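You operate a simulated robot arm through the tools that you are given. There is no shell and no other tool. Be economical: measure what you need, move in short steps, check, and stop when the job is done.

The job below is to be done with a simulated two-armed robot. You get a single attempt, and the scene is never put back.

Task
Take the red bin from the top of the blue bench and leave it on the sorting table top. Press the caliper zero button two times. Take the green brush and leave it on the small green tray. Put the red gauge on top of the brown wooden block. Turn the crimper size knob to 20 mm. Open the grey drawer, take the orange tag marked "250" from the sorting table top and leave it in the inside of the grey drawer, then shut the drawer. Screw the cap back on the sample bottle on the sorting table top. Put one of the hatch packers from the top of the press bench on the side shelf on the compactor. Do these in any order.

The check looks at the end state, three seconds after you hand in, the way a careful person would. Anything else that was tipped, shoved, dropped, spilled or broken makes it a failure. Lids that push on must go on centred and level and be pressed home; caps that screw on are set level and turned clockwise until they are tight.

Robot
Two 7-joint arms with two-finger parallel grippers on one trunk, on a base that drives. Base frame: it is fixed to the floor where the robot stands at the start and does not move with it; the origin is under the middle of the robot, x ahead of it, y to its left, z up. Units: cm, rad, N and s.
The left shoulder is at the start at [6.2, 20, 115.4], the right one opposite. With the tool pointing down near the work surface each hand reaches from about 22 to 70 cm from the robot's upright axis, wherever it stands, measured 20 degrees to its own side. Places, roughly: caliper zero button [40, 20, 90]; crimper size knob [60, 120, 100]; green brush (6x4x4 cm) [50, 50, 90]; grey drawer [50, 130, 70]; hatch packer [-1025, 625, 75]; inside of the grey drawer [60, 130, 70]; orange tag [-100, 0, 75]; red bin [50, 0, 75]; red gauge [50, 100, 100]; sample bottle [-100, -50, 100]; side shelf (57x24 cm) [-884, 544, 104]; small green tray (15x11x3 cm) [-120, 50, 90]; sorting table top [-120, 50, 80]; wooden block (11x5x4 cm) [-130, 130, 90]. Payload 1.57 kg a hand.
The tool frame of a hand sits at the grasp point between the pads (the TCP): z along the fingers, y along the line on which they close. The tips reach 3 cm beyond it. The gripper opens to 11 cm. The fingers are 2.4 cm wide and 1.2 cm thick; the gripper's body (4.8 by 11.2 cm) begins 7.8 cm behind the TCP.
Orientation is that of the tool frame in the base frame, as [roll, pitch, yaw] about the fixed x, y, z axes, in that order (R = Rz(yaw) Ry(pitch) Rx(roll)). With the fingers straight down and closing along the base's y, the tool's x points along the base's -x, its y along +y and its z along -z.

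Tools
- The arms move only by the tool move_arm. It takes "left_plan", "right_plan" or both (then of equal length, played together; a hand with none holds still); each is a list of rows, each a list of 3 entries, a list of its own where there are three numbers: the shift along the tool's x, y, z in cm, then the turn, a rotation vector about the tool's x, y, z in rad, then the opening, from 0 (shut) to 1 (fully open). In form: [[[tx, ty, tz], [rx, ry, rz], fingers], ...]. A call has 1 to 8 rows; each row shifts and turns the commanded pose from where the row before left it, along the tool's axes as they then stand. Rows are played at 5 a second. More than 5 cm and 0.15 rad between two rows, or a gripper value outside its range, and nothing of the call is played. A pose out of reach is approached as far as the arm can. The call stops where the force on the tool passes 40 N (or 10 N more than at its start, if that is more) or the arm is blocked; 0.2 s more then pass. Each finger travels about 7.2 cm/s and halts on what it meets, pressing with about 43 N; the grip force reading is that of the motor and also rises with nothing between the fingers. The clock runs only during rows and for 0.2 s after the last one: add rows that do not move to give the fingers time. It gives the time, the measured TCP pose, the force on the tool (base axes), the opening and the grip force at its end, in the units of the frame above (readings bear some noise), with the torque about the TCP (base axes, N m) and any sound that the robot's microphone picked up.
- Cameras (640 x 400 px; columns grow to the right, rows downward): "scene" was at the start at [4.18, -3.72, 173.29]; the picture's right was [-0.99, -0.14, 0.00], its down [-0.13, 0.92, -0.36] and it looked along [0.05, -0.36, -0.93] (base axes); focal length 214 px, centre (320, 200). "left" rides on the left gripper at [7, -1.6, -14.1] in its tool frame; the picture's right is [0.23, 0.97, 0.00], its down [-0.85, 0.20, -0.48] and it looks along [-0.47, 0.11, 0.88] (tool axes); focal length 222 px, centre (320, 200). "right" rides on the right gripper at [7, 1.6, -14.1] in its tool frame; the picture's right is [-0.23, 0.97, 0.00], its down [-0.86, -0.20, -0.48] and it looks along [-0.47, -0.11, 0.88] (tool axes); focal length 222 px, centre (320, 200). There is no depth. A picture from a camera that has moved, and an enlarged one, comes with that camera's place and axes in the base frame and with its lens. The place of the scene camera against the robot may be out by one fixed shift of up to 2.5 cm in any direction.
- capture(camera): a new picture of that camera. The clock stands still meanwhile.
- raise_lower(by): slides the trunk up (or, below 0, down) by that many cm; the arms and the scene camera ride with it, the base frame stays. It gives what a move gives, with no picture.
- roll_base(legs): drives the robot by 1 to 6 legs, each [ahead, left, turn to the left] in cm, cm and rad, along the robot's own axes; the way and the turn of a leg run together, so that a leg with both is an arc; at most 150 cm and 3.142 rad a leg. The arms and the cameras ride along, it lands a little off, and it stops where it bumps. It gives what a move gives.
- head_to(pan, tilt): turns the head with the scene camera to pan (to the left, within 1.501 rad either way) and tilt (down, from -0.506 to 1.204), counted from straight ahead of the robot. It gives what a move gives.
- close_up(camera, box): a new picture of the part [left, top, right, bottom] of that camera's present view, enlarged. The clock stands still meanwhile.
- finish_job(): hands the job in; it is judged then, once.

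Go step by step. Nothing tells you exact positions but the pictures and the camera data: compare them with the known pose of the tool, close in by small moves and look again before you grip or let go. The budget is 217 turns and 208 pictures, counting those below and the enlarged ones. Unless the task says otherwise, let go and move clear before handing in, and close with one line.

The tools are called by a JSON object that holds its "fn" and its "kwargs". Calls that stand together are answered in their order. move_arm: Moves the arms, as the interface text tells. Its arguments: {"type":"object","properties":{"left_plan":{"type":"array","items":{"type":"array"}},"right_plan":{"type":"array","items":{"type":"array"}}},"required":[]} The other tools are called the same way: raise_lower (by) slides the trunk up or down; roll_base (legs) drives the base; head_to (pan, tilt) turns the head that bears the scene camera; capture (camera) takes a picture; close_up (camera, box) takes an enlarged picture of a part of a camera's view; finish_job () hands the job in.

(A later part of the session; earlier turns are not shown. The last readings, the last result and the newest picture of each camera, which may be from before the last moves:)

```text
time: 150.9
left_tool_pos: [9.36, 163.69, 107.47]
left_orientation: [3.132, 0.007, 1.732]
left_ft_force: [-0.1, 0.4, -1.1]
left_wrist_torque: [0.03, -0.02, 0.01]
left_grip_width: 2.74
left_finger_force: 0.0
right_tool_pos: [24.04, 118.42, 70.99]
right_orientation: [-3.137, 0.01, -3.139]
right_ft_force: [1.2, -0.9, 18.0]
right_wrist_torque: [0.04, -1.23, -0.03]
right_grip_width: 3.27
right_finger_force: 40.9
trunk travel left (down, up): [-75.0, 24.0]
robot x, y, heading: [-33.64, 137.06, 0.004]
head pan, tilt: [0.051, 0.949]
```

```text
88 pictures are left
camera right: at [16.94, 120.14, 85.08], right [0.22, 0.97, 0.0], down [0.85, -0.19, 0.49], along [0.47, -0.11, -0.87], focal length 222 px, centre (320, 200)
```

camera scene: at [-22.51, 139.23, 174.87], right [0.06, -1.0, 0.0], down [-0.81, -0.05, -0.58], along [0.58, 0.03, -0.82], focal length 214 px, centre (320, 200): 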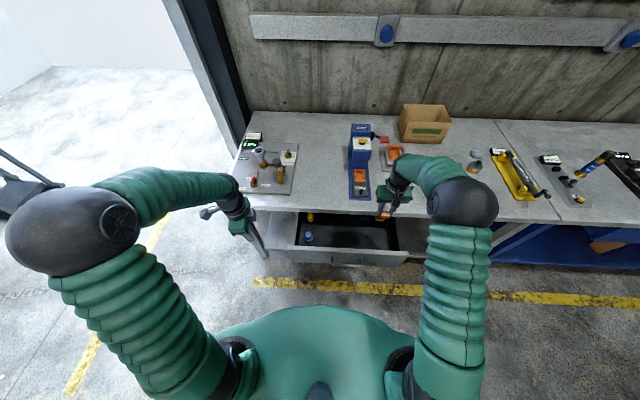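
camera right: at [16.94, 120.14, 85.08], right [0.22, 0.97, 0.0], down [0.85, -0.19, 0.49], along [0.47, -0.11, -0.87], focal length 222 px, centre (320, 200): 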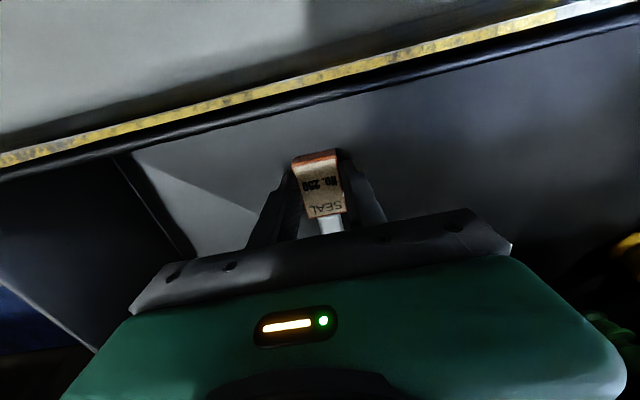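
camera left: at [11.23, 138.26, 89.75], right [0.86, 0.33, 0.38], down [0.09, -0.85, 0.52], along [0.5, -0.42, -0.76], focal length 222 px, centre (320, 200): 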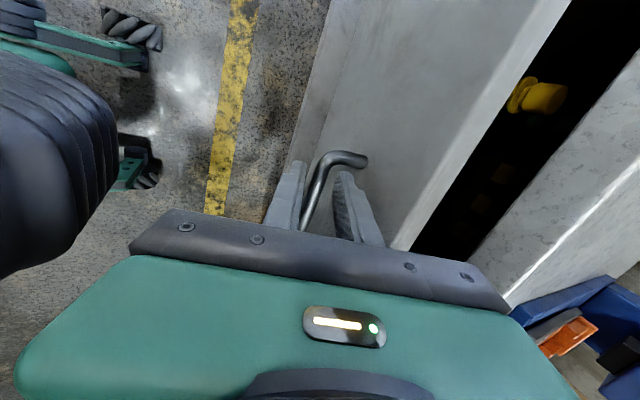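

Contact with the drawer floor. Release the tag and lift straight out.

{"fn": "move_arm", "kwargs": {"right_plan": [[[0, 0, -0.15], [0, 0, 0], 0], [[0, 0, 0], [0, 0, 0], 0.4], [[0, 0, 0], [0, 0, 0], 0.5], [[0, 0, -2], [0, 0, 0], 0.5], [[0, 0, -4], [0, 0, 0], 0.5], [[0, 0, -4], [0, 0, 0], 0.5], [[0, 0, -4], [0, 0, 0], 0.5], [[0, 0, -4], [0, 0, 0], 0.5]]}}

{"fn": "move_arm", "kwargs": {"right_plan": [[[0, 0, -4], [0, 0, 0], 0.5], [[0, 0, -4], [0, 0, 0], 0.5], [[0, 0, -4], [0, 0, 0], 0.5], [[4, -2, 0], [0, 0, 0], 0.5], [[4, -2, 0], [0, 0, 0], 0.5], [[4, -2, 0], [0, 0, 0], 0.5]]}}

{"fn": "close_up", "kwargs": {"camera": "scene", "box": [280, 170, 440, 280]}}

```text
time: 152.7
left_tool_pos: [9.4, 163.7, 107.39]
left_orientation: [3.135, 0.006, 1.731]
left_ft_force: [-0.4, -0.4, -0.5]
left_wrist_torque: [-0.03, -0.01, 0.02]
left_grip_width: 2.76
left_finger_force: 0.2
right_tool_pos: [23.82, 118.37, 88.83]
right_orientation: [-3.138, 0.002, -3.138]
right_ft_force: [-0.4, 0.3, 0.4]
right_wrist_torque: [-0.02, -0.01, -0.01]
right_grip_width: 5.52
right_finger_force: 0.0
trunk travel left (down, up): [-75.0, 24.0]
robot x, y, heading: [-33.69, 137.57, 0.002]
head pan, tilt: [0.051, 0.949]
```

```text
time: 154.1
left_tool_pos: [9.48, 163.38, 107.42]
left_orientation: [3.131, 0.004, 1.732]
left_ft_force: [0.6, -0.1, 0.7]
left_wrist_torque: [-0.03, 0.02, -0.01]
left_grip_width: 2.73
left_finger_force: 0.1
right_tool_pos: [11.81, 111.98, 100.9]
right_orientation: [-3.14, 0.002, -3.138]
right_ft_force: [-0.9, -0.8, -0.2]
right_wrist_torque: [0.04, -0.01, 0.0]
right_grip_width: 5.53
right_finger_force: 0.0
trunk travel left (down, up): [-75.0, 24.0]
robot x, y, heading: [-33.43, 137.17, 0.008]
head pan, tilt: [0.051, 0.949]
```

```text
3.64 times, centred on (360, 225) of scene
camera zoom: at [-22.96, 138.91, 174.9], right [0.06, -1.0, 0.0], down [-0.81, -0.05, -0.58], along [0.58, 0.03, -0.81], focal length 780 px, centre (174, 109)
```

zoom: 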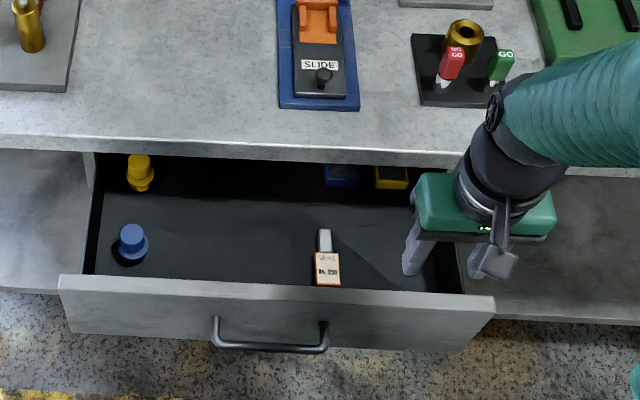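

The tag lies in the drawer. To shut it I'll push the handle bar (x≈10.8, y≈127.5, z≈76.7) with the right hand's closed fingers.

{"fn": "move_arm", "kwargs": {"right_plan": [[[3, 4, 0], [0, 0, 0], 0], [[2.8, 4, 0], [0, 0, 0], 0], [[0, 4, 2], [0, 0, 0], 0], [[0, 3.5, 3], [0, 0, 0], 0], [[0, 0, 4.5], [0, 0, 0], 0], [[0, 0, 4.5], [0, 0, 0], 0], [[0, 0, 4.5], [0, 0, 0], 0], [[0, 0, 4.5], [0, 0, 0], 0]]}}

{"fn": "capture", "kwargs": {"camera": "right"}}

{"fn": "close_up", "kwargs": {"camera": "scene", "box": [280, 170, 440, 280]}}

```text
time: 155.9
left_tool_pos: [9.61, 163.75, 107.4]
left_orientation: [3.135, 0.005, 1.731]
left_ft_force: [-0.9, -0.2, 0.1]
left_wrist_torque: [0.0, 0.03, -0.01]
left_grip_width: 2.71
left_finger_force: 0.0
right_tool_pos: [6.18, 128.25, 77.78]
right_orientation: [-3.139, 0.002, -3.138]
right_ft_force: [-0.5, -0.7, -0.6]
right_wrist_torque: [-0.03, -0.04, -0.01]
right_grip_width: 0.0
right_finger_force: 21.2
trunk travel left (down, up): [-75.0, 24.0]
robot x, y, heading: [-33.36, 137.07, -0.001]
head pan, tilt: [0.051, 0.949]
```

```text
86 pictures are left
camera right: at [-0.74, 129.99, 91.86], right [0.22, 0.97, 0.0], down [0.85, -0.2, 0.48], along [0.47, -0.11, -0.88], focal length 222 px, centre (320, 200)
```

right: 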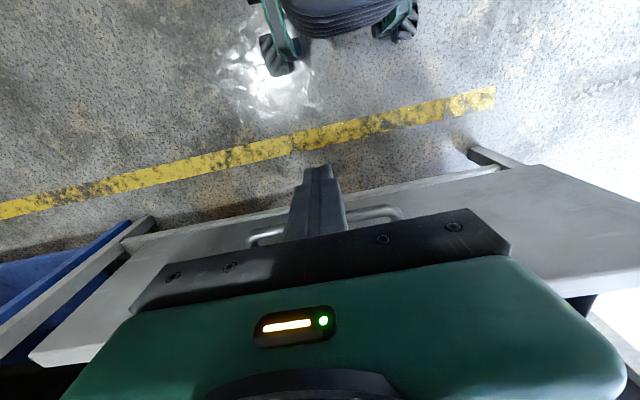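

```text
3.64 times, centred on (360, 225) of scene
camera zoom: at [-22.67, 139.22, 174.88], right [0.06, -1.0, 0.0], down [-0.81, -0.05, -0.58], along [0.58, 0.03, -0.81], focal length 780 px, centre (174, 109)
```

zoom: 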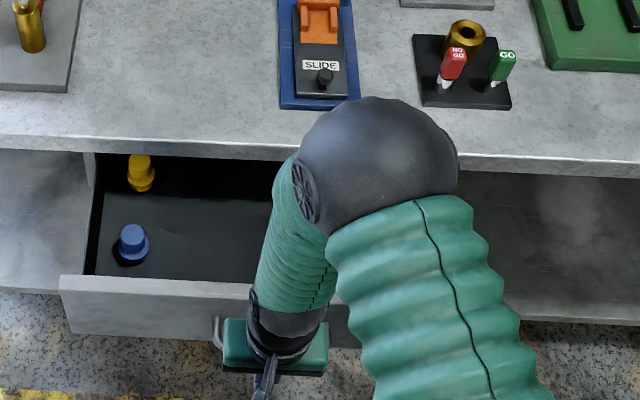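

Aligned with the handle; push slowly forward.

{"fn": "move_arm", "kwargs": {"right_plan": [[[-1.5, 0, 0], [0, 0, 0], 0], [[-1.3, 0, 0], [0, 0, 0], 0], [[-1.5, 0, 0], [0, 0, 0], 0], [[-1.5, 0, 0], [0, 0, 0], 0], [[-1.5, 0, 0], [0, 0, 0], 0], [[-1.5, 0, 0], [0, 0, 0], 0], [[-1.5, 0, 0], [0, 0, 0], 0], [[-1.5, 0, 0], [0, 0, 0], 0]]}}

{"fn": "move_arm", "kwargs": {"right_plan": [[[-1.5, 0, 0], [0, 0, 0], 0], [[-1.5, 0, 0], [0, 0, 0], 0], [[-1.5, 0, 0], [0, 0, 0], 0], [[-1.5, 0, 0], [0, 0, 0], 0], [[-1.5, 0, 0], [0, 0, 0], 0], [[-1.2, 0, 0], [0, 0, 0], 0]]}}

{"fn": "close_up", "kwargs": {"camera": "scene", "box": [280, 170, 440, 280]}}

```text
time: 157.7
left_tool_pos: [9.5, 163.74, 107.4]
left_orientation: [3.135, 0.007, 1.731]
left_ft_force: [0.5, -0.6, 0.9]
left_wrist_torque: [0.01, -0.02, 0.0]
left_grip_width: 2.77
left_finger_force: 0.0
right_tool_pos: [18.07, 128.27, 77.96]
right_orientation: [-3.137, 0.002, -3.138]
right_ft_force: [-0.9, -0.6, -0.7]
right_wrist_torque: [0.0, 0.0, 0.0]
right_grip_width: 0.0
right_finger_force: 21.4
trunk travel left (down, up): [-75.0, 24.0]
robot x, y, heading: [-33.4, 137.31, 0.005]
head pan, tilt: [0.051, 0.949]
```

```text
time: 159.1
left_tool_pos: [9.56, 163.61, 107.39]
left_orientation: [3.135, 0.005, 1.73]
left_ft_force: [-0.5, 0.5, -0.3]
left_wrist_torque: [0.01, 0.0, -0.01]
left_grip_width: 2.74
left_finger_force: 0.0
right_tool_pos: [26.67, 127.97, 77.84]
right_orientation: [-3.139, 0.002, -3.137]
right_ft_force: [1.5, 0.3, 0.0]
right_wrist_torque: [-0.01, -0.01, -0.01]
right_grip_width: 0.01
right_finger_force: 21.0
trunk travel left (down, up): [-75.0, 24.0]
robot x, y, heading: [-33.42, 136.94, 0.002]
head pan, tilt: [0.051, 0.949]
```

```text
3.64 times, centred on (360, 225) of scene
camera zoom: at [-22.63, 139.18, 174.87], right [0.06, -1.0, 0.0], down [-0.81, -0.05, -0.58], along [0.58, 0.03, -0.81], focal length 780 px, centre (174, 109)
```

zoom: 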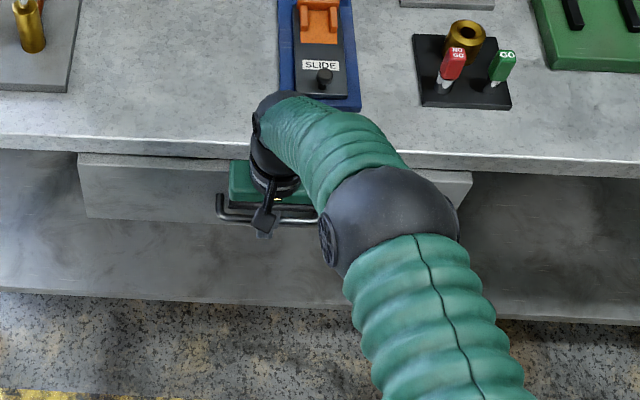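

Nearly shut; push the last centimetres until it stops.

{"fn": "move_arm", "kwargs": {"right_plan": [[[-0.8, 0, 0], [0, 0, 0], 0], [[-0.6, 0, 0], [0, 0, 0], 0], [[-0.5, 0, 0], [0, 0, 0], 0], [[-0.4, 0, 0], [0, 0, 0], 0], [[-0.3, 0, 0], [0, 0, 0], 0], [[-0.3, 0, 0], [0, 0, 0], 0]]}}

{"fn": "close_up", "kwargs": {"camera": "scene", "box": [280, 170, 440, 280]}}

```text
time: 160.5
left_tool_pos: [9.31, 163.6, 107.4]
left_orientation: [3.132, 0.006, 1.732]
left_ft_force: [-0.4, 0.2, -0.1]
left_wrist_torque: [-0.02, 0.0, -0.01]
left_grip_width: 2.72
left_finger_force: 0.0
right_tool_pos: [29.28, 128.01, 77.66]
right_orientation: [-3.139, -0.003, -3.138]
right_ft_force: [-16.1, 0.6, 0.6]
right_wrist_torque: [-0.13, 0.48, -0.01]
right_grip_width: 0.0
right_finger_force: 21.3
trunk travel left (down, up): [-75.0, 24.0]
robot x, y, heading: [-34.06, 136.88, 0.003]
head pan, tilt: [0.051, 0.949]
```

```text
3.64 times, centred on (360, 225) of scene
camera zoom: at [-23.09, 139.15, 174.9], right [0.06, -1.0, 0.0], down [-0.81, -0.05, -0.58], along [0.58, 0.03, -0.81], focal length 780 px, centre (174, 109)
```

zoom: 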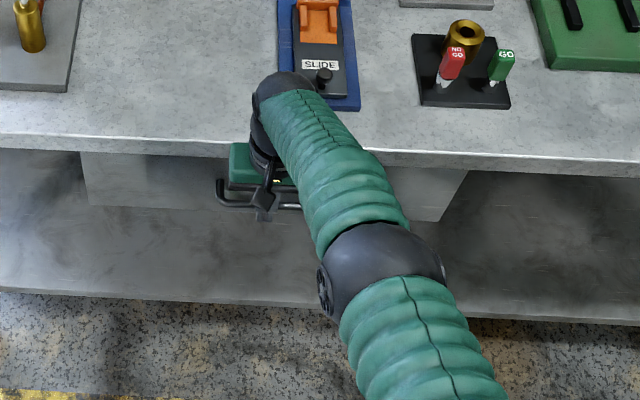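

The drawer is shut (16 N push). I back off and lift, and return the left hand to its normal orientation.

{"fn": "move_arm", "kwargs": {"right_plan": [[[2, 0, 0], [0, 0, 0], 0], [[2, 0, -1], [0, 0, 0], 0], [[0, 0, -4.5], [0, 0, 0], 0], [[0, 0, -4.5], [0, 0, 0], 0], [[0, 0, -4.5], [0, 0, 0], 0], [[0, 0, -4.5], [0, 0, 0], 0], [[0, 0, -4.5], [0, 0, 0], 0], [[0, 0, -4.5], [0, 0, 0], 0]], "left_plan": [[[0, 0, -2], [0, 0, -0.145], 0.5], [[0, 0, -2], [0, 0, -0.145], 0.5], [[0, 0, -2], [0, 0, -0.145], 0.5], [[0, 0, -2], [0, 0, -0.145], 0.5], [[0, 0, 0], [0, 0, -0.145], 0.5], [[0, 0, 0], [0, 0, -0.145], 0.5], [[0, 0, 0], [0, 0, -0.145], 0.5], [[0, 0, 0], [0, 0, -0.145], 0.5]]}}

{"fn": "move_arm", "kwargs": {"right_plan": [[[0, 0, -4.5], [0, 0, 0], 0], [[0, 0, -4], [0, 0, 0], 0], [[0, 0, -3], [0, 0, 0], 0]], "left_plan": [[[4, 0, 0], [0, 0, -0.145], 0.5], [[4, 0, 0], [0, 0, -0.1], 0.5], [[0, 0, 0], [0, 0, 0], 0.5]]}}

{"fn": "roll_base", "kwargs": {"legs": [[30, -6, 0]]}}

{"fn": "head_to", "kwargs": {"pan": -0.2, "tilt": 0.85}}

{"fn": "capture", "kwargs": {"camera": "scene"}}

{"fn": "capture", "kwargs": {"camera": "right"}}

```text
time: 162.3
left_tool_pos: [9.51, 163.63, 115.35]
left_orientation: [-3.139, 0.009, 2.896]
left_ft_force: [0.3, 0.3, 0.3]
left_wrist_torque: [0.01, -0.04, -0.02]
left_grip_width: 5.5
left_finger_force: 0.1
right_tool_pos: [25.67, 128.1, 105.8]
right_orientation: [-3.139, 0.0, -3.136]
right_ft_force: [0.0, 0.2, 0.6]
right_wrist_torque: [0.03, 0.04, 0.03]
right_grip_width: 0.0
right_finger_force: 21.2
trunk travel left (down, up): [-75.0, 24.0]
robot x, y, heading: [-33.33, 137.23, 0.001]
head pan, tilt: [0.051, 0.949]
```

```text
time: 163.1
left_tool_pos: [1.88, 164.96, 115.55]
left_orientation: [-3.138, 0.005, 3.138]
left_ft_force: [1.3, -0.2, -0.2]
left_wrist_torque: [-0.03, 0.02, 0.02]
left_grip_width: 5.49
left_finger_force: 0.0
right_tool_pos: [25.49, 127.68, 117.28]
right_orientation: [-3.139, -0.001, -3.139]
right_ft_force: [-0.3, -0.4, -0.5]
right_wrist_torque: [-0.02, -0.02, 0.0]
right_grip_width: 0.0
right_finger_force: 21.7
trunk travel left (down, up): [-75.0, 24.0]
robot x, y, heading: [-33.7, 137.1, 0.009]
head pan, tilt: [0.051, 0.949]
```

```text
time: 165.2
left_tool_pos: [32.02, 159.52, 115.75]
left_orientation: [-3.136, 0.009, 3.139]
left_ft_force: [0.0, -0.2, 0.6]
left_wrist_torque: [0.0, 0.0, 0.04]
left_grip_width: 5.5
left_finger_force: 0.0
right_tool_pos: [55.68, 122.61, 117.59]
right_orientation: [-3.137, 0.003, -3.136]
right_ft_force: [-0.5, -0.1, 0.3]
right_wrist_torque: [-0.04, -0.02, 0.02]
right_grip_width: 0.0
right_finger_force: 21.6
trunk travel left (down, up): [-75.0, 24.0]
robot x, y, heading: [-3.17, 131.3, 0.004]
head pan, tilt: [0.051, 0.949]
```

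```text
time: 166.0
left_tool_pos: [32.15, 159.44, 115.63]
left_orientation: [-3.139, 0.007, 3.14]
left_ft_force: [-0.7, 0.2, -0.2]
left_wrist_torque: [-0.02, -0.01, 0.03]
left_grip_width: 5.5
left_finger_force: 0.1
right_tool_pos: [55.86, 122.49, 117.5]
right_orientation: [-3.137, 0.003, -3.137]
right_ft_force: [0.8, -0.1, 0.3]
right_wrist_torque: [-0.01, 0.0, -0.01]
right_grip_width: 0.02
right_finger_force: 21.2
trunk travel left (down, up): [-75.0, 24.0]
robot x, y, heading: [-2.94, 131.47, 0.002]
head pan, tilt: [-0.201, 0.85]
```

```text
82 pictures are left
camera scene: at [8.15, 131.71, 175.63], right [-0.19, -0.98, 0.0], down [-0.74, 0.14, -0.66], along [0.65, -0.13, -0.75], focal length 214 px, centre (320, 200)
```

scene: 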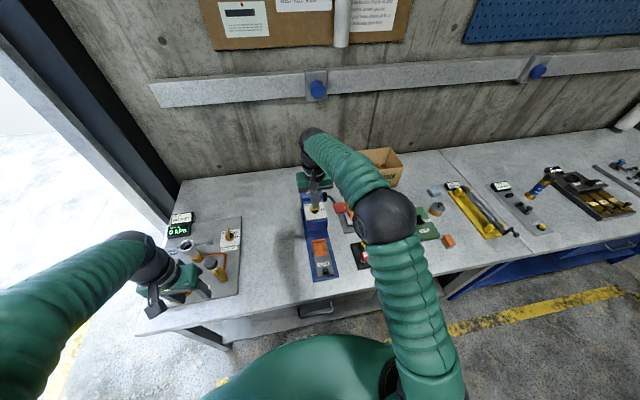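

```text
81 pictures are left
camera right: at [48.96, 124.12, 131.62], right [0.22, 0.98, 0.0], down [0.86, -0.19, 0.48], along [0.47, -0.11, -0.88], focal length 222 px, centre (320, 200)
```

right: 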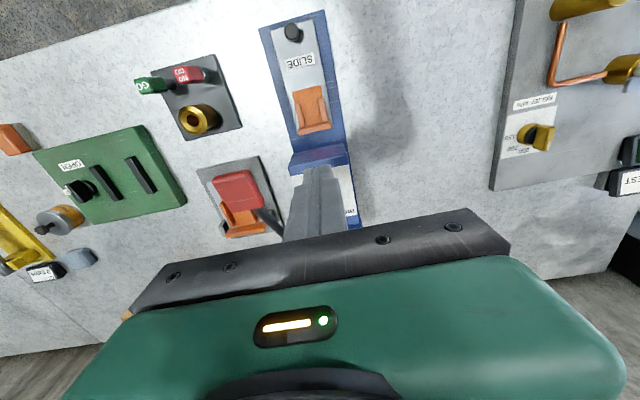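

The knob is hidden below the fingers; I shift the hand aside to view it.

{"fn": "move_arm", "kwargs": {"right_plan": [[[1, -4, -1], [0, 0, 0], 0.2], [[1, -4, 0], [0, 0, 0], 0.2], [[0, -2, 0], [0, 0, 0], 0.2]]}}

{"fn": "capture", "kwargs": {"camera": "right"}}

{"fn": "close_up", "kwargs": {"camera": "scene", "box": [270, 170, 390, 290]}}

```text
time: 166.8
left_tool_pos: [32.2, 159.12, 115.71]
left_orientation: [-3.14, 0.007, 3.14]
left_ft_force: [-0.2, -0.2, -0.8]
left_wrist_torque: [0.02, 0.02, 0.01]
left_grip_width: 5.52
left_finger_force: 0.1
right_tool_pos: [54.07, 112.11, 118.42]
right_orientation: [-3.14, 0.0, -3.138]
right_ft_force: [0.0, -0.2, 0.1]
right_wrist_torque: [0.01, 0.01, -0.02]
right_grip_width: 2.17
right_finger_force: 0.0
trunk travel left (down, up): [-75.0, 24.0]
robot x, y, heading: [-2.73, 131.45, 0.011]
head pan, tilt: [-0.201, 0.85]
```

```text
80 pictures are left
camera right: at [47.05, 113.71, 132.52], right [0.22, 0.98, 0.0], down [0.86, -0.19, 0.48], along [0.47, -0.11, -0.88], focal length 222 px, centre (320, 200)
```

right: 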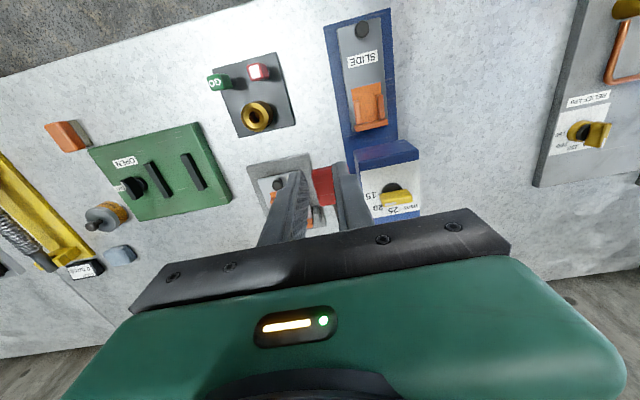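

```text
3.33 times, centred on (330, 230) of scene
camera zoom: at [8.2, 131.32, 175.63], right [-0.19, -0.98, 0.0], down [-0.74, 0.15, -0.66], along [0.65, -0.13, -0.75], focal length 715 px, centre (287, 100)
```

zoom: 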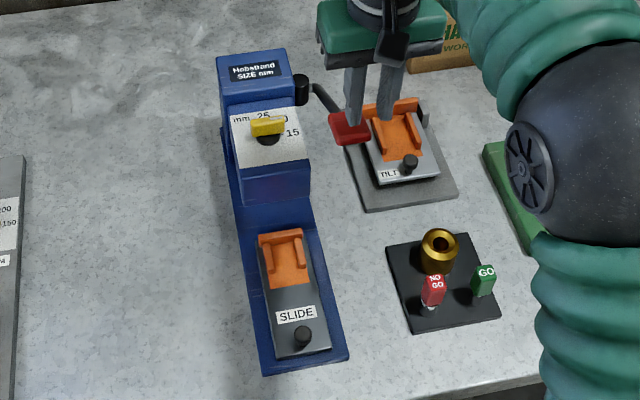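

{"fn": "close_up", "kwargs": {"camera": "right", "box": [340, 130, 440, 230]}}

{"fn": "close_up", "kwargs": {"camera": "scene", "box": [300, 182, 340, 222]}}

```text
4.00 times, centred on (390, 180) of right
camera zoom: at [47.05, 113.71, 132.52], right [0.22, 0.98, 0.0], down [0.86, -0.19, 0.48], along [0.47, -0.11, -0.88], focal length 888 px, centre (40, 280)
```

zoom: 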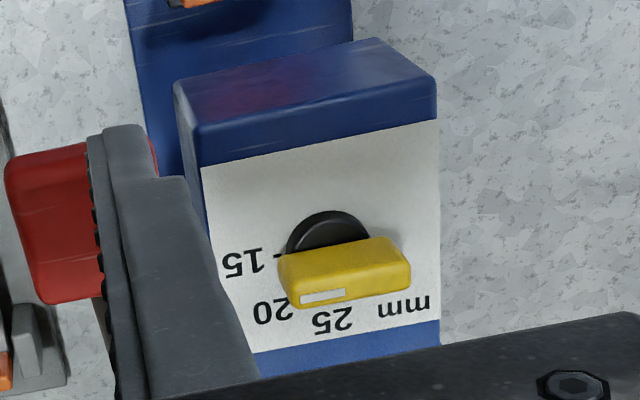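

```text
10.00 times, centred on (320, 202) of scene
camera zoom: at [8.2, 131.32, 175.63], right [-0.19, -0.98, 0.0], down [-0.74, 0.15, -0.66], along [0.65, -0.13, -0.75], focal length 2145 px, centre (320, 180)
```

zoom: 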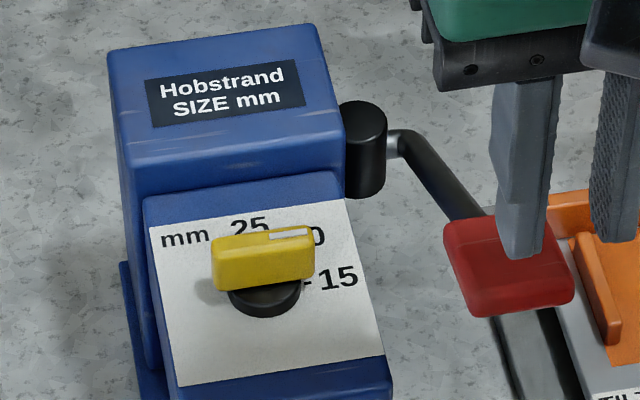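

The dial face is horizontal at z≈98: 15 at right (-y), 25 away (+x), 20 between; the pointer bar now points to 15. I need a 45° counter-clockwise turn. I drive 4 cm closer and turn the right hand 90° counter-clockwise over the knob at about [66, 121.8].

{"fn": "roll_base", "kwargs": {"legs": [[4, 0, 0]]}}

{"fn": "move_arm", "kwargs": {"right_plan": [[[0, 0, 0], [0, 0, -0.149], 0.4], [[0, 0, 0], [0, 0, -0.149], 0.4], [[0, 0, 0], [0, 0, -0.149], 0.4], [[0, 0, 0], [0, 0, -0.149], 0.4], [[0, 0, 0], [0, 0, -0.149], 0.4], [[0, 0, 0], [0, 0, -0.149], 0.4], [[0, 0, 0], [0, 0, -0.149], 0.4], [[0, 0, 0], [0, 0, -0.149], 0.4]]}}

{"fn": "move_arm", "kwargs": {"right_plan": [[[0, 0, 0], [0, 0, -0.149], 0.4], [[0, 0, 0], [0, 0, -0.149], 0.4], [[0, 0, 0], [0, 0, -0.08], 0.4]]}}

{"fn": "capture", "kwargs": {"camera": "right"}}

```text
time: 167.7
left_tool_pos: [35.01, 159.21, 116.1]
left_orientation: [3.141, 0.02, 3.14]
left_ft_force: [-0.5, -1.0, -0.1]
left_wrist_torque: [0.0, -0.03, -0.01]
left_grip_width: 5.52
left_finger_force: 0.1
right_tool_pos: [56.86, 112.18, 119.05]
right_orientation: [-3.14, 0.013, -3.138]
right_ft_force: [-0.4, -0.4, 0.5]
right_wrist_torque: [0.0, -0.06, 0.0]
right_grip_width: 2.2
right_finger_force: 0.0
trunk travel left (down, up): [-75.0, 24.0]
robot x, y, heading: [0.63, 131.56, 0.007]
head pan, tilt: [-0.201, 0.85]
```

```text
time: 169.5
left_tool_pos: [35.88, 159.4, 115.76]
left_orientation: [-3.139, 0.012, 3.137]
left_ft_force: [0.7, -0.8, 0.6]
left_wrist_torque: [-0.03, -0.04, 0.02]
left_grip_width: 5.49
left_finger_force: 0.2
right_tool_pos: [57.67, 112.14, 118.78]
right_orientation: [-3.136, 0.0, -1.941]
right_ft_force: [-0.1, -0.4, -0.3]
right_wrist_torque: [-0.01, 0.01, 0.02]
right_grip_width: 4.4
right_finger_force: 0.0
trunk travel left (down, up): [-75.0, 24.0]
robot x, y, heading: [0.65, 130.94, 0.008]
head pan, tilt: [-0.201, 0.85]
```

```text
time: 170.3
left_tool_pos: [35.94, 159.28, 115.85]
left_orientation: [-3.138, 0.011, 3.139]
left_ft_force: [-0.5, 0.1, -0.4]
left_wrist_torque: [0.01, 0.02, -0.03]
left_grip_width: 5.51
left_finger_force: 0.0
right_tool_pos: [57.61, 112.16, 118.6]
right_orientation: [-3.138, 0.0, -1.564]
right_ft_force: [0.1, 0.6, -0.4]
right_wrist_torque: [-0.02, 0.02, -0.02]
right_grip_width: 4.4
right_finger_force: 0.1
trunk travel left (down, up): [-75.0, 24.0]
robot x, y, heading: [1.31, 131.74, 0.005]
head pan, tilt: [-0.201, 0.85]
```

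```text
76 pictures are left
camera right: at [56.04, 105.28, 132.8], right [-0.98, 0.22, -0.01], down [0.19, 0.86, 0.48], along [0.11, 0.46, -0.88], focal length 222 px, centre (320, 200)
```

right: 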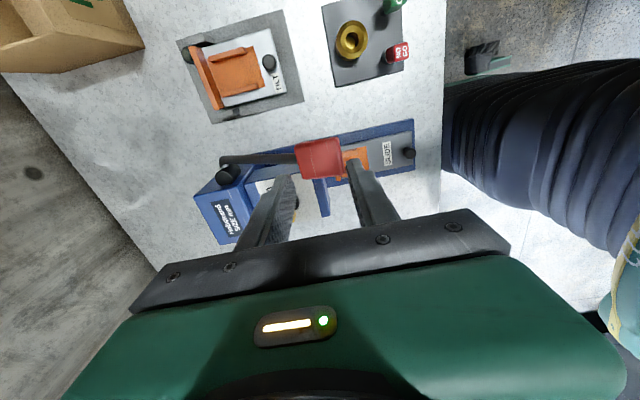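

{"fn": "move_arm", "kwargs": {"right_plan": [[[-3.2, -2.8, 0], [0, 0, 0], 0.4], [[-3.2, -2.8, 0], [0, 0, 0], 0.4], [[-3.2, -2.8, 0], [0, 0, 0], 0.4], [[0, 0, 2.5], [0, 0, 0], 0.4], [[0, 0, 0], [0, 0, 0], 0.4]]}}

{"fn": "capture", "kwargs": {"camera": "right"}}

{"fn": "close_up", "kwargs": {"camera": "scene", "box": [280, 180, 360, 250]}}

```text
time: 171.5
left_tool_pos: [35.77, 159.24, 115.76]
left_orientation: [-3.139, 0.011, 3.139]
left_ft_force: [0.2, 0.2, -0.1]
left_wrist_torque: [0.03, 0.02, 0.01]
left_grip_width: 5.49
left_finger_force: 0.1
right_tool_pos: [66.17, 122.0, 115.93]
right_orientation: [-3.136, -0.002, -1.564]
right_ft_force: [0.0, -0.2, -0.4]
right_wrist_torque: [0.01, -0.03, 0.0]
right_grip_width: 4.39
right_finger_force: 0.0
trunk travel left (down, up): [-75.0, 24.0]
robot x, y, heading: [0.92, 131.7, 0.007]
head pan, tilt: [-0.201, 0.85]
```

```text
75 pictures are left
camera right: at [64.51, 115.17, 130.21], right [-0.97, 0.22, -0.01], down [0.19, 0.86, 0.48], along [0.11, 0.46, -0.88], focal length 222 px, centre (320, 200)
```

right: 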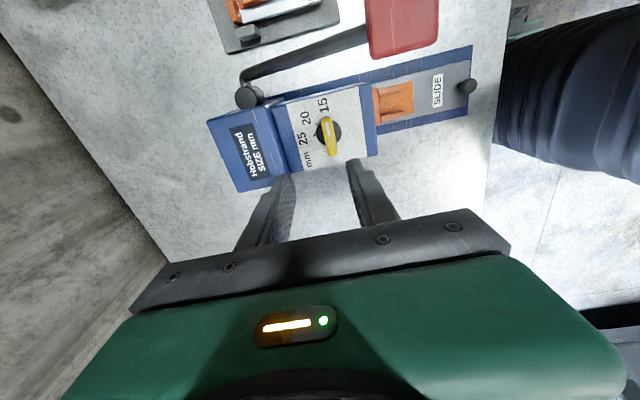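

```text
5.71 times, centred on (320, 215) of scene
camera zoom: at [11.95, 131.41, 175.64], right [-0.19, -0.98, 0.0], down [-0.74, 0.15, -0.66], along [0.65, -0.13, -0.75], focal length 1226 px, centre (320, 114)
```

zoom: 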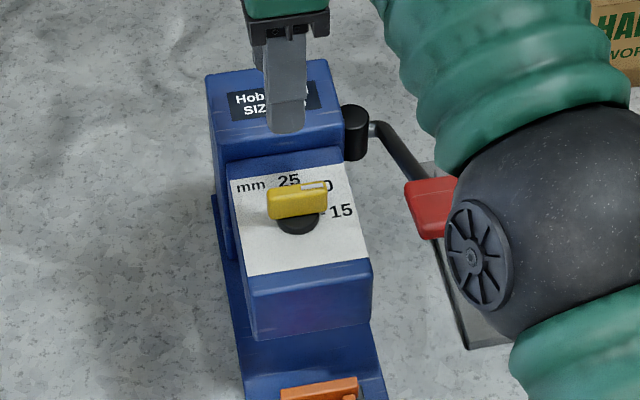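

{"fn": "close_up", "kwargs": {"camera": "right", "box": [280, 85, 380, 175]}}

```text
4.44 times, centred on (330, 130) of right
camera zoom: at [64.51, 115.17, 130.21], right [-0.97, 0.22, -0.01], down [0.19, 0.86, 0.48], along [0.11, 0.46, -0.88], focal length 987 px, centre (276, 511)
```

zoom: 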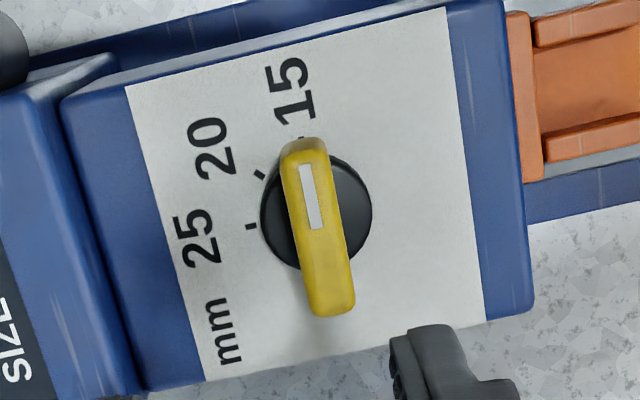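

Pointer confirmed on 15, with ticks 45° apart. Knob centre ≈[64.9, 121.4], bar along y, top ≈102.7. I centre and descend around the bar.

{"fn": "move_arm", "kwargs": {"right_plan": [[[0.6, 1.25, 2], [0, 0, 0], 0.4], [[0, 0, 4], [0, 0, 0], 0.4], [[0, 0, 2], [0, 0, 0], 0.4], [[0, 0, 0], [0, 0, 0], 0.4]]}}

{"fn": "capture", "kwargs": {"camera": "right"}}

```text
time: 172.5
left_tool_pos: [35.87, 159.39, 115.85]
left_orientation: [-3.137, 0.011, 3.14]
left_ft_force: [0.3, -0.1, 0.1]
left_wrist_torque: [0.04, -0.05, -0.01]
left_grip_width: 5.5
left_finger_force: 0.1
right_tool_pos: [64.91, 121.18, 108.22]
right_orientation: [-3.137, -0.003, -1.567]
right_ft_force: [-0.4, -0.2, 0.5]
right_wrist_torque: [0.0, 0.0, 0.03]
right_grip_width: 4.42
right_finger_force: 0.0
trunk travel left (down, up): [-75.0, 24.0]
robot x, y, heading: [0.72, 131.36, 0.007]
head pan, tilt: [-0.201, 0.85]
```

```text
72 pictures are left
camera right: at [63.18, 114.29, 122.38], right [-0.97, 0.22, -0.01], down [0.19, 0.86, 0.48], along [0.11, 0.46, -0.88], focal length 222 px, centre (320, 200)
```

right: 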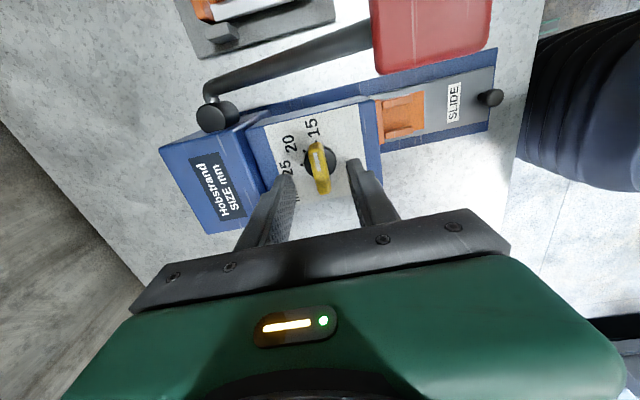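

{"fn": "move_arm", "kwargs": {"right_plan": [[[0, 0, 2], [0, 0, 0], 0.4], [[0, 0, 1.2], [0, 0, 0], 0.4], [[0, 0, 0.8], [0, 0, 0], 0.4], [[0, 0, 0], [0, 0, 0], 0.4]]}}

{"fn": "close_up", "kwargs": {"camera": "right", "box": [240, 110, 400, 240]}}

{"fn": "close_up", "kwargs": {"camera": "scene", "box": [280, 180, 360, 250]}}

```text
time: 173.5
left_tool_pos: [35.93, 159.34, 115.78]
left_orientation: [-3.137, 0.008, 3.139]
left_ft_force: [0.1, 0.5, 0.0]
left_wrist_torque: [0.05, 0.01, 0.0]
left_grip_width: 5.5
left_finger_force: 0.1
right_tool_pos: [65.03, 121.25, 104.22]
right_orientation: [-3.137, -0.005, -1.565]
right_ft_force: [0.2, -0.4, -0.4]
right_wrist_torque: [0.0, 0.0, 0.0]
right_grip_width: 4.42
right_finger_force: 0.1
trunk travel left (down, up): [-75.0, 24.0]
robot x, y, heading: [0.61, 131.38, 0.007]
head pan, tilt: [-0.201, 0.85]
```

```text
3.08 times, centred on (320, 175) of right
camera zoom: at [63.3, 114.37, 118.34], right [-0.97, 0.22, -0.01], down [0.19, 0.86, 0.48], along [0.11, 0.46, -0.88], focal length 684 px, centre (320, 277)
```

zoom: 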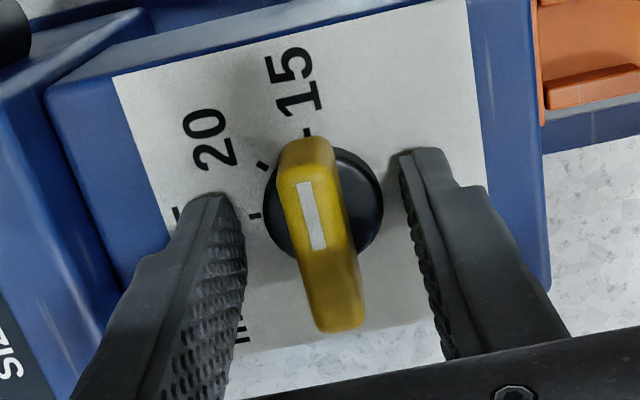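

```text
5.71 times, centred on (320, 215) of scene
camera zoom: at [12.12, 131.61, 175.63], right [-0.19, -0.98, 0.0], down [-0.74, 0.14, -0.66], along [0.65, -0.13, -0.75], focal length 1226 px, centre (320, 114)
```

zoom: 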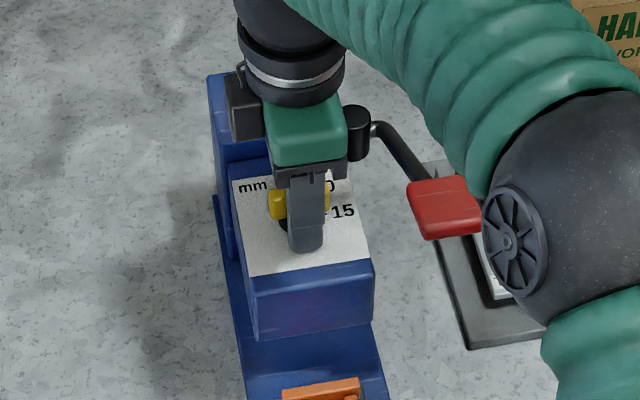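

Bar is centred between the fingers. I lower 0.4, grip and turn 45° counter-clockwise.

{"fn": "move_arm", "kwargs": {"right_plan": [[[0, 0, 0.4], [0, 0, 0], 0.4], [[0, 0, 0], [0, 0, 0], 0.1], [[0, 0, 0], [0, 0, 0], 0], [[0, 0, 0], [0, 0, 0], 0]]}}

{"fn": "move_arm", "kwargs": {"right_plan": [[[0, 0, 0], [0, 0, -0.131], 0], [[0, 0, 0], [0, 0, -0.131], 0], [[0, 0, 0], [0, 0, -0.131], 0], [[0, 0, 0], [0, 0, -0.131], 0], [[0, 0, 0], [0, 0, -0.131], 0], [[0, 0, 0], [0, 0, -0.131], 0]]}}

{"fn": "close_up", "kwargs": {"camera": "right", "box": [240, 110, 400, 240]}}

```text
time: 174.5
left_tool_pos: [35.69, 159.29, 115.71]
left_orientation: [-3.139, 0.01, 3.14]
left_ft_force: [-0.4, 0.8, -0.2]
left_wrist_torque: [-0.01, 0.02, -0.01]
left_grip_width: 5.48
left_finger_force: 0.1
right_tool_pos: [64.87, 121.35, 104.05]
right_orientation: [-3.133, -0.003, -1.567]
right_ft_force: [0.2, -1.0, 14.9]
right_wrist_torque: [0.16, 0.42, 0.09]
right_grip_width: 3.17
right_finger_force: 40.3
trunk travel left (down, up): [-75.0, 24.0]
robot x, y, heading: [1.4, 131.47, 0.008]
head pan, tilt: [-0.201, 0.85]
```

```text
time: 175.9
left_tool_pos: [35.57, 159.47, 115.88]
left_orientation: [-3.137, 0.012, 3.14]
left_ft_force: [-0.1, 0.1, 0.0]
left_wrist_torque: [0.0, 0.03, -0.01]
left_grip_width: 5.51
left_finger_force: 0.0
right_tool_pos: [64.73, 121.31, 103.97]
right_orientation: [-3.139, -0.009, -0.776]
right_ft_force: [0.7, 0.1, 27.4]
right_wrist_torque: [-0.22, -0.07, -0.02]
right_grip_width: 3.17
right_finger_force: 40.1
trunk travel left (down, up): [-75.0, 24.0]
robot x, y, heading: [0.83, 131.55, 0.007]
head pan, tilt: [-0.201, 0.85]
```

```text
3.08 times, centred on (320, 175) of right
camera zoom: at [68.46, 115.38, 118.2], right [-0.84, -0.54, -0.01], down [-0.47, 0.74, 0.47], along [-0.25, 0.4, -0.88], focal length 684 px, centre (320, 277)
```

zoom: 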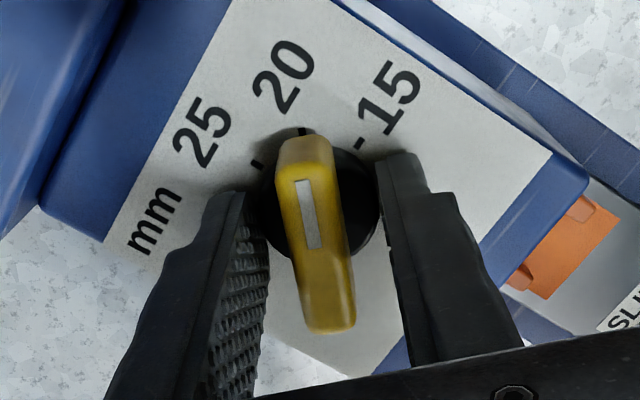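

The pointer is now on the 20 tick. I release and lift.

{"fn": "move_arm", "kwargs": {"right_plan": [[[0, 0, 0], [0, 0, 0], 0.2], [[0, 0, 0], [0, 0, 0], 0.45], [[0, 0, 0], [0, 0, 0], 0.45], [[0, 0, -2], [0, 0, 0], 0.45], [[0, 0, -3], [0, 0, 0], 0.45], [[0, 0, -4], [0, 0, 0], 0.45], [[0, 0, -4], [0, 0, 0], 0.45]]}}

{"fn": "close_up", "kwargs": {"camera": "right", "box": [270, 85, 380, 185]}}

```text
time: 177.5
left_tool_pos: [35.84, 159.54, 115.71]
left_orientation: [-3.137, 0.011, 3.14]
left_ft_force: [-0.3, 0.1, 0.0]
left_wrist_torque: [-0.01, 0.01, 0.0]
left_grip_width: 5.5
left_finger_force: 0.1
right_tool_pos: [64.7, 121.46, 116.66]
right_orientation: [3.14, -0.007, -0.779]
right_ft_force: [-0.3, -0.2, -0.6]
right_wrist_torque: [-0.02, 0.02, 0.02]
right_grip_width: 4.97
right_finger_force: 0.0
trunk travel left (down, up): [-75.0, 24.0]
robot x, y, heading: [0.9, 131.6, 0.004]
head pan, tilt: [-0.201, 0.85]
```

```text
4.00 times, centred on (325, 135) of right
camera zoom: at [68.44, 115.5, 130.83], right [-0.85, -0.53, 0.0], down [-0.47, 0.74, 0.47], along [-0.25, 0.4, -0.88], focal length 888 px, centre (300, 460)
```

zoom: 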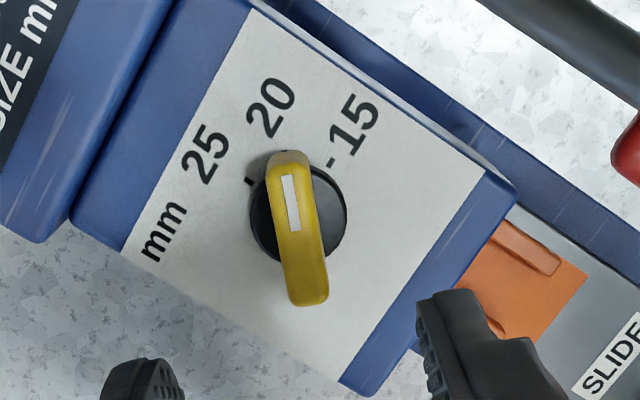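

Knob set to 20 mm. Next the red NO-GO gauge; I rotate the right hand back and move above it.

{"fn": "move_arm", "kwargs": {"right_plan": [[[0, 0, 0], [0, 0, 0.149], 0.45], [[0, 0, 0], [0, 0, 0.149], 0.45], [[0, 0, 0], [0, 0, 0.149], 0.45], [[0, 0, 0], [0, 0, 0.149], 0.45], [[0, 0, 0], [0, 0, 0.149], 0.45], [[0, 0, 0], [0, 0, 0.149], 0.45], [[0, 0, 0], [0, 0, 0.149], 0.45], [[0, 0, 0], [0, 0, 0.149], 0.45]]}}

{"fn": "move_arm", "kwargs": {"right_plan": [[[0, 0, 0], [0, 0, 0.149], 0.45], [[0, 0, 0], [0, 0, 0.149], 0.45], [[0, 0, 0], [0, 0, 0.149], 0.45], [[0, 0, 0], [0, 0, 0.149], 0.45], [[0, 0, 0], [0, 0, 0.149], 0.45], [[0, 0, 0], [0, 0, 0.149], 0.45], [[0, 0, 0], [0, 0, 0.149], 0.45], [[0, 0, 0], [0, 0, 0.127], 0.45]]}}

{"fn": "move_arm", "kwargs": {"right_plan": [[[3.5, -3, 0], [0, 0, 0], 0.45], [[3.5, -3, 0], [0, 0, 0], 0.45], [[3.5, -3, 0], [0, 0, 0], 0.45], [[3.5, -3, 0], [0, 0, 0], 0.45], [[3.5, -3, 0], [0, 0, 0], 0.45], [[3, -2, 3], [0, 0, 0], 0.45]]}}

{"fn": "capture", "kwargs": {"camera": "right"}}

{"fn": "close_up", "kwargs": {"camera": "scene", "box": [300, 210, 420, 310]}}

```text
time: 179.3
left_tool_pos: [35.98, 159.41, 115.66]
left_orientation: [-3.138, 0.009, 3.138]
left_ft_force: [0.4, 0.5, 0.2]
left_wrist_torque: [0.01, -0.04, 0.0]
left_grip_width: 5.5
left_finger_force: 0.1
right_tool_pos: [64.89, 121.36, 116.78]
right_orientation: [-3.135, -0.001, -1.973]
right_ft_force: [-0.7, 0.1, 0.5]
right_wrist_torque: [0.01, 0.04, 0.0]
right_grip_width: 4.94
right_finger_force: 0.0
trunk travel left (down, up): [-75.0, 24.0]
robot x, y, heading: [0.43, 131.49, 0.007]
head pan, tilt: [-0.201, 0.85]
```

```text
time: 181.1
left_tool_pos: [35.96, 159.36, 115.82]
left_orientation: [-3.138, 0.01, 3.14]
left_ft_force: [-0.3, -0.4, 1.2]
left_wrist_torque: [-0.03, 0.03, -0.02]
left_grip_width: 5.5
left_finger_force: 0.0
right_tool_pos: [64.82, 121.28, 116.69]
right_orientation: [-3.139, 0.005, 3.139]
right_ft_force: [0.7, -0.3, -0.7]
right_wrist_torque: [0.01, -0.02, -0.03]
right_grip_width: 4.95
right_finger_force: 0.0
trunk travel left (down, up): [-75.0, 24.0]
robot x, y, heading: [0.88, 131.32, 0.003]
head pan, tilt: [-0.201, 0.85]
```

```text
time: 182.5
left_tool_pos: [35.89, 159.27, 115.71]
left_orientation: [-3.139, 0.011, 3.138]
left_ft_force: [-1.0, -0.9, -0.3]
left_wrist_torque: [0.01, 0.0, 0.02]
left_grip_width: 5.48
left_finger_force: 0.1
right_tool_pos: [44.24, 104.49, 113.43]
right_orientation: [-3.14, 0.005, 3.14]
right_ft_force: [0.2, 0.8, -0.5]
right_wrist_torque: [0.0, 0.06, -0.03]
right_grip_width: 4.99
right_finger_force: 0.0
trunk travel left (down, up): [-75.0, 24.0]
robot x, y, heading: [1.14, 131.32, 0.007]
head pan, tilt: [-0.201, 0.85]
```

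```text
67 pictures are left
camera right: at [37.13, 106.17, 127.48], right [0.23, 0.97, 0.0], down [0.85, -0.2, 0.48], along [0.47, -0.11, -0.88], focal length 222 px, centre (320, 200)
```

right: 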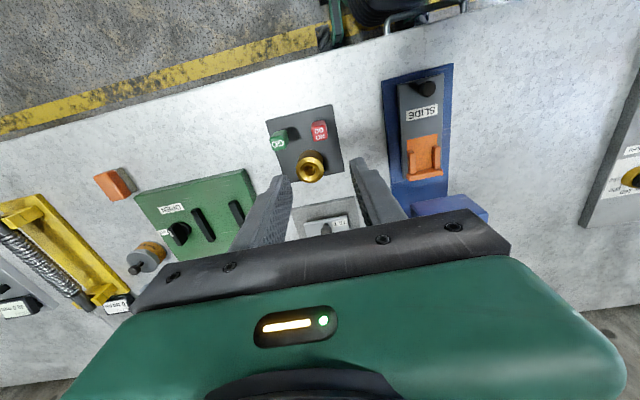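

```text
4.00 times, centred on (360, 260) of scene
camera zoom: at [11.91, 131.37, 175.65], right [-0.19, -0.98, 0.0], down [-0.74, 0.15, -0.66], along [0.65, -0.13, -0.75], focal length 858 px, centre (160, -40)
```

zoom: 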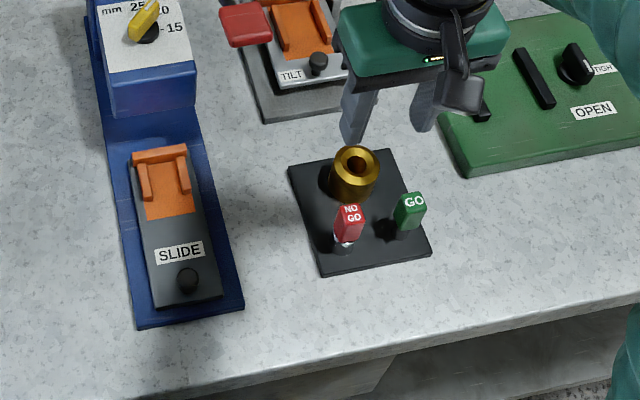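

{"fn": "close_up", "kwargs": {"camera": "right", "box": [255, 90, 365, 190]}}

```text
4.00 times, centred on (310, 140) of right
camera zoom: at [37.13, 106.17, 127.48], right [0.23, 0.97, 0.0], down [0.85, -0.2, 0.48], along [0.47, -0.11, -0.88], focal length 888 px, centre (360, 440)
```

zoom: 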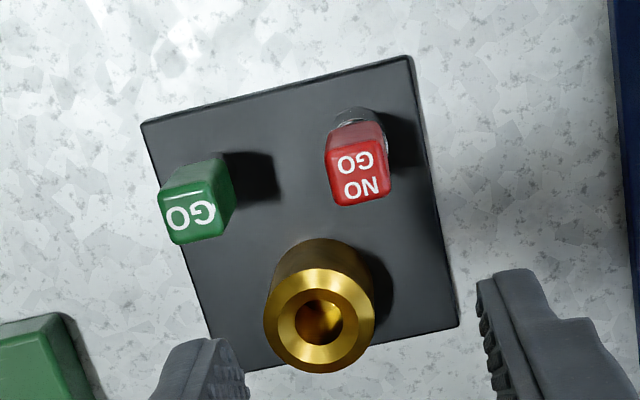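

The red gauge stands upright at about [44.0, 104.4], handle top ≈92.5. I descend toward it.

{"fn": "move_arm", "kwargs": {"right_plan": [[[0.2, 0, 4], [0, 0, 0], 0.45], [[0, 0, 4], [0, 0, 0], 0.45], [[0, 0, 4], [0, 0, 0], 0.45], [[0, 0, 3], [0, 0, 0], 0.45], [[0, 0, 0], [0, 0, 0], 0.45]]}}

{"fn": "capture", "kwargs": {"camera": "right"}}

{"fn": "close_up", "kwargs": {"camera": "scene", "box": [330, 230, 410, 290]}}

```text
time: 183.7
left_tool_pos: [35.92, 159.17, 115.76]
left_orientation: [-3.138, 0.01, 3.138]
left_ft_force: [0.8, -0.4, -0.4]
left_wrist_torque: [0.01, -0.03, 0.01]
left_grip_width: 5.48
left_finger_force: 0.1
right_tool_pos: [44.26, 104.24, 98.59]
right_orientation: [-3.139, 0.005, 3.141]
right_ft_force: [-0.1, 0.2, 0.1]
right_wrist_torque: [0.03, -0.01, 0.0]
right_grip_width: 4.95
right_finger_force: 0.0
trunk travel left (down, up): [-75.0, 24.0]
robot x, y, heading: [0.84, 131.47, -0.001]
head pan, tilt: [-0.201, 0.85]
```

```text
64 pictures are left
camera right: at [37.21, 105.9, 112.63], right [0.23, 0.97, 0.0], down [0.85, -0.2, 0.48], along [0.47, -0.11, -0.88], focal length 222 px, centre (320, 200)
```

right: 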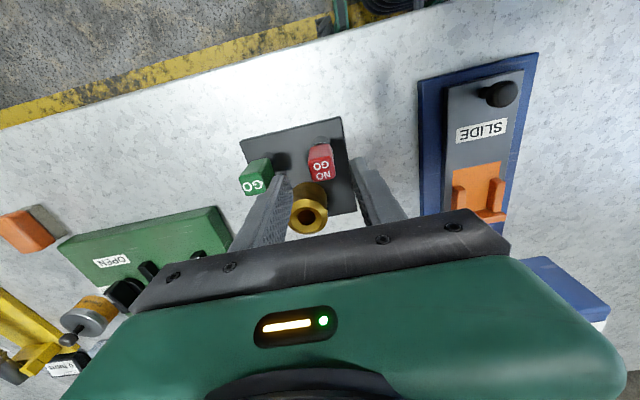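

```text
6.67 times, centred on (370, 260) of scene
camera zoom: at [11.92, 131.5, 175.65], right [-0.19, -0.98, 0.0], down [-0.74, 0.14, -0.66], along [0.65, -0.13, -0.75], focal length 1430 px, centre (-13, -200)
```

zoom: 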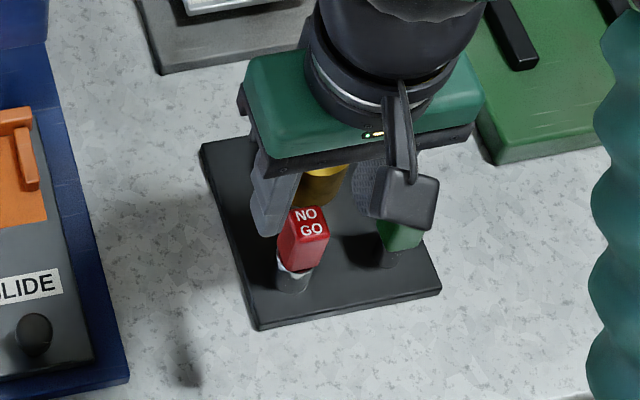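

{"fn": "move_arm", "kwargs": {"right_plan": [[[-0.2, 0, 3], [0, 0, 0], 0.45], [[0, 0, 2.5], [0, 0, 0], 0.45], [[0, 0, 1], [0, 0, 0], 0.45], [[0, 0, 0], [0, 0, 0], 0.45]]}}

{"fn": "capture", "kwargs": {"camera": "right"}}

```text
time: 184.7
left_tool_pos: [35.94, 159.33, 115.64]
left_orientation: [-3.138, 0.01, 3.14]
left_ft_force: [-0.5, 0.3, 0.0]
left_wrist_torque: [0.0, 0.02, -0.01]
left_grip_width: 5.49
left_finger_force: 0.1
right_tool_pos: [44.51, 104.19, 92.22]
right_orientation: [-3.139, 0.007, 3.141]
right_ft_force: [-0.8, -0.2, -0.8]
right_wrist_torque: [0.0, 0.01, 0.0]
right_grip_width: 4.96
right_finger_force: 0.0
trunk travel left (down, up): [-75.0, 24.0]
robot x, y, heading: [1.08, 131.42, 0.007]
head pan, tilt: [-0.201, 0.85]
```

```text
62 pictures are left
camera right: at [37.5, 105.91, 106.21], right [0.23, 0.97, 0.0], down [0.85, -0.2, 0.48], along [0.47, -0.11, -0.88], focal length 222 px, centre (320, 200)
```

right: 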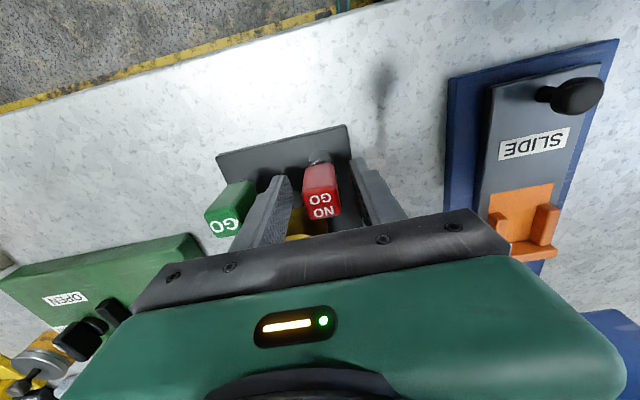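

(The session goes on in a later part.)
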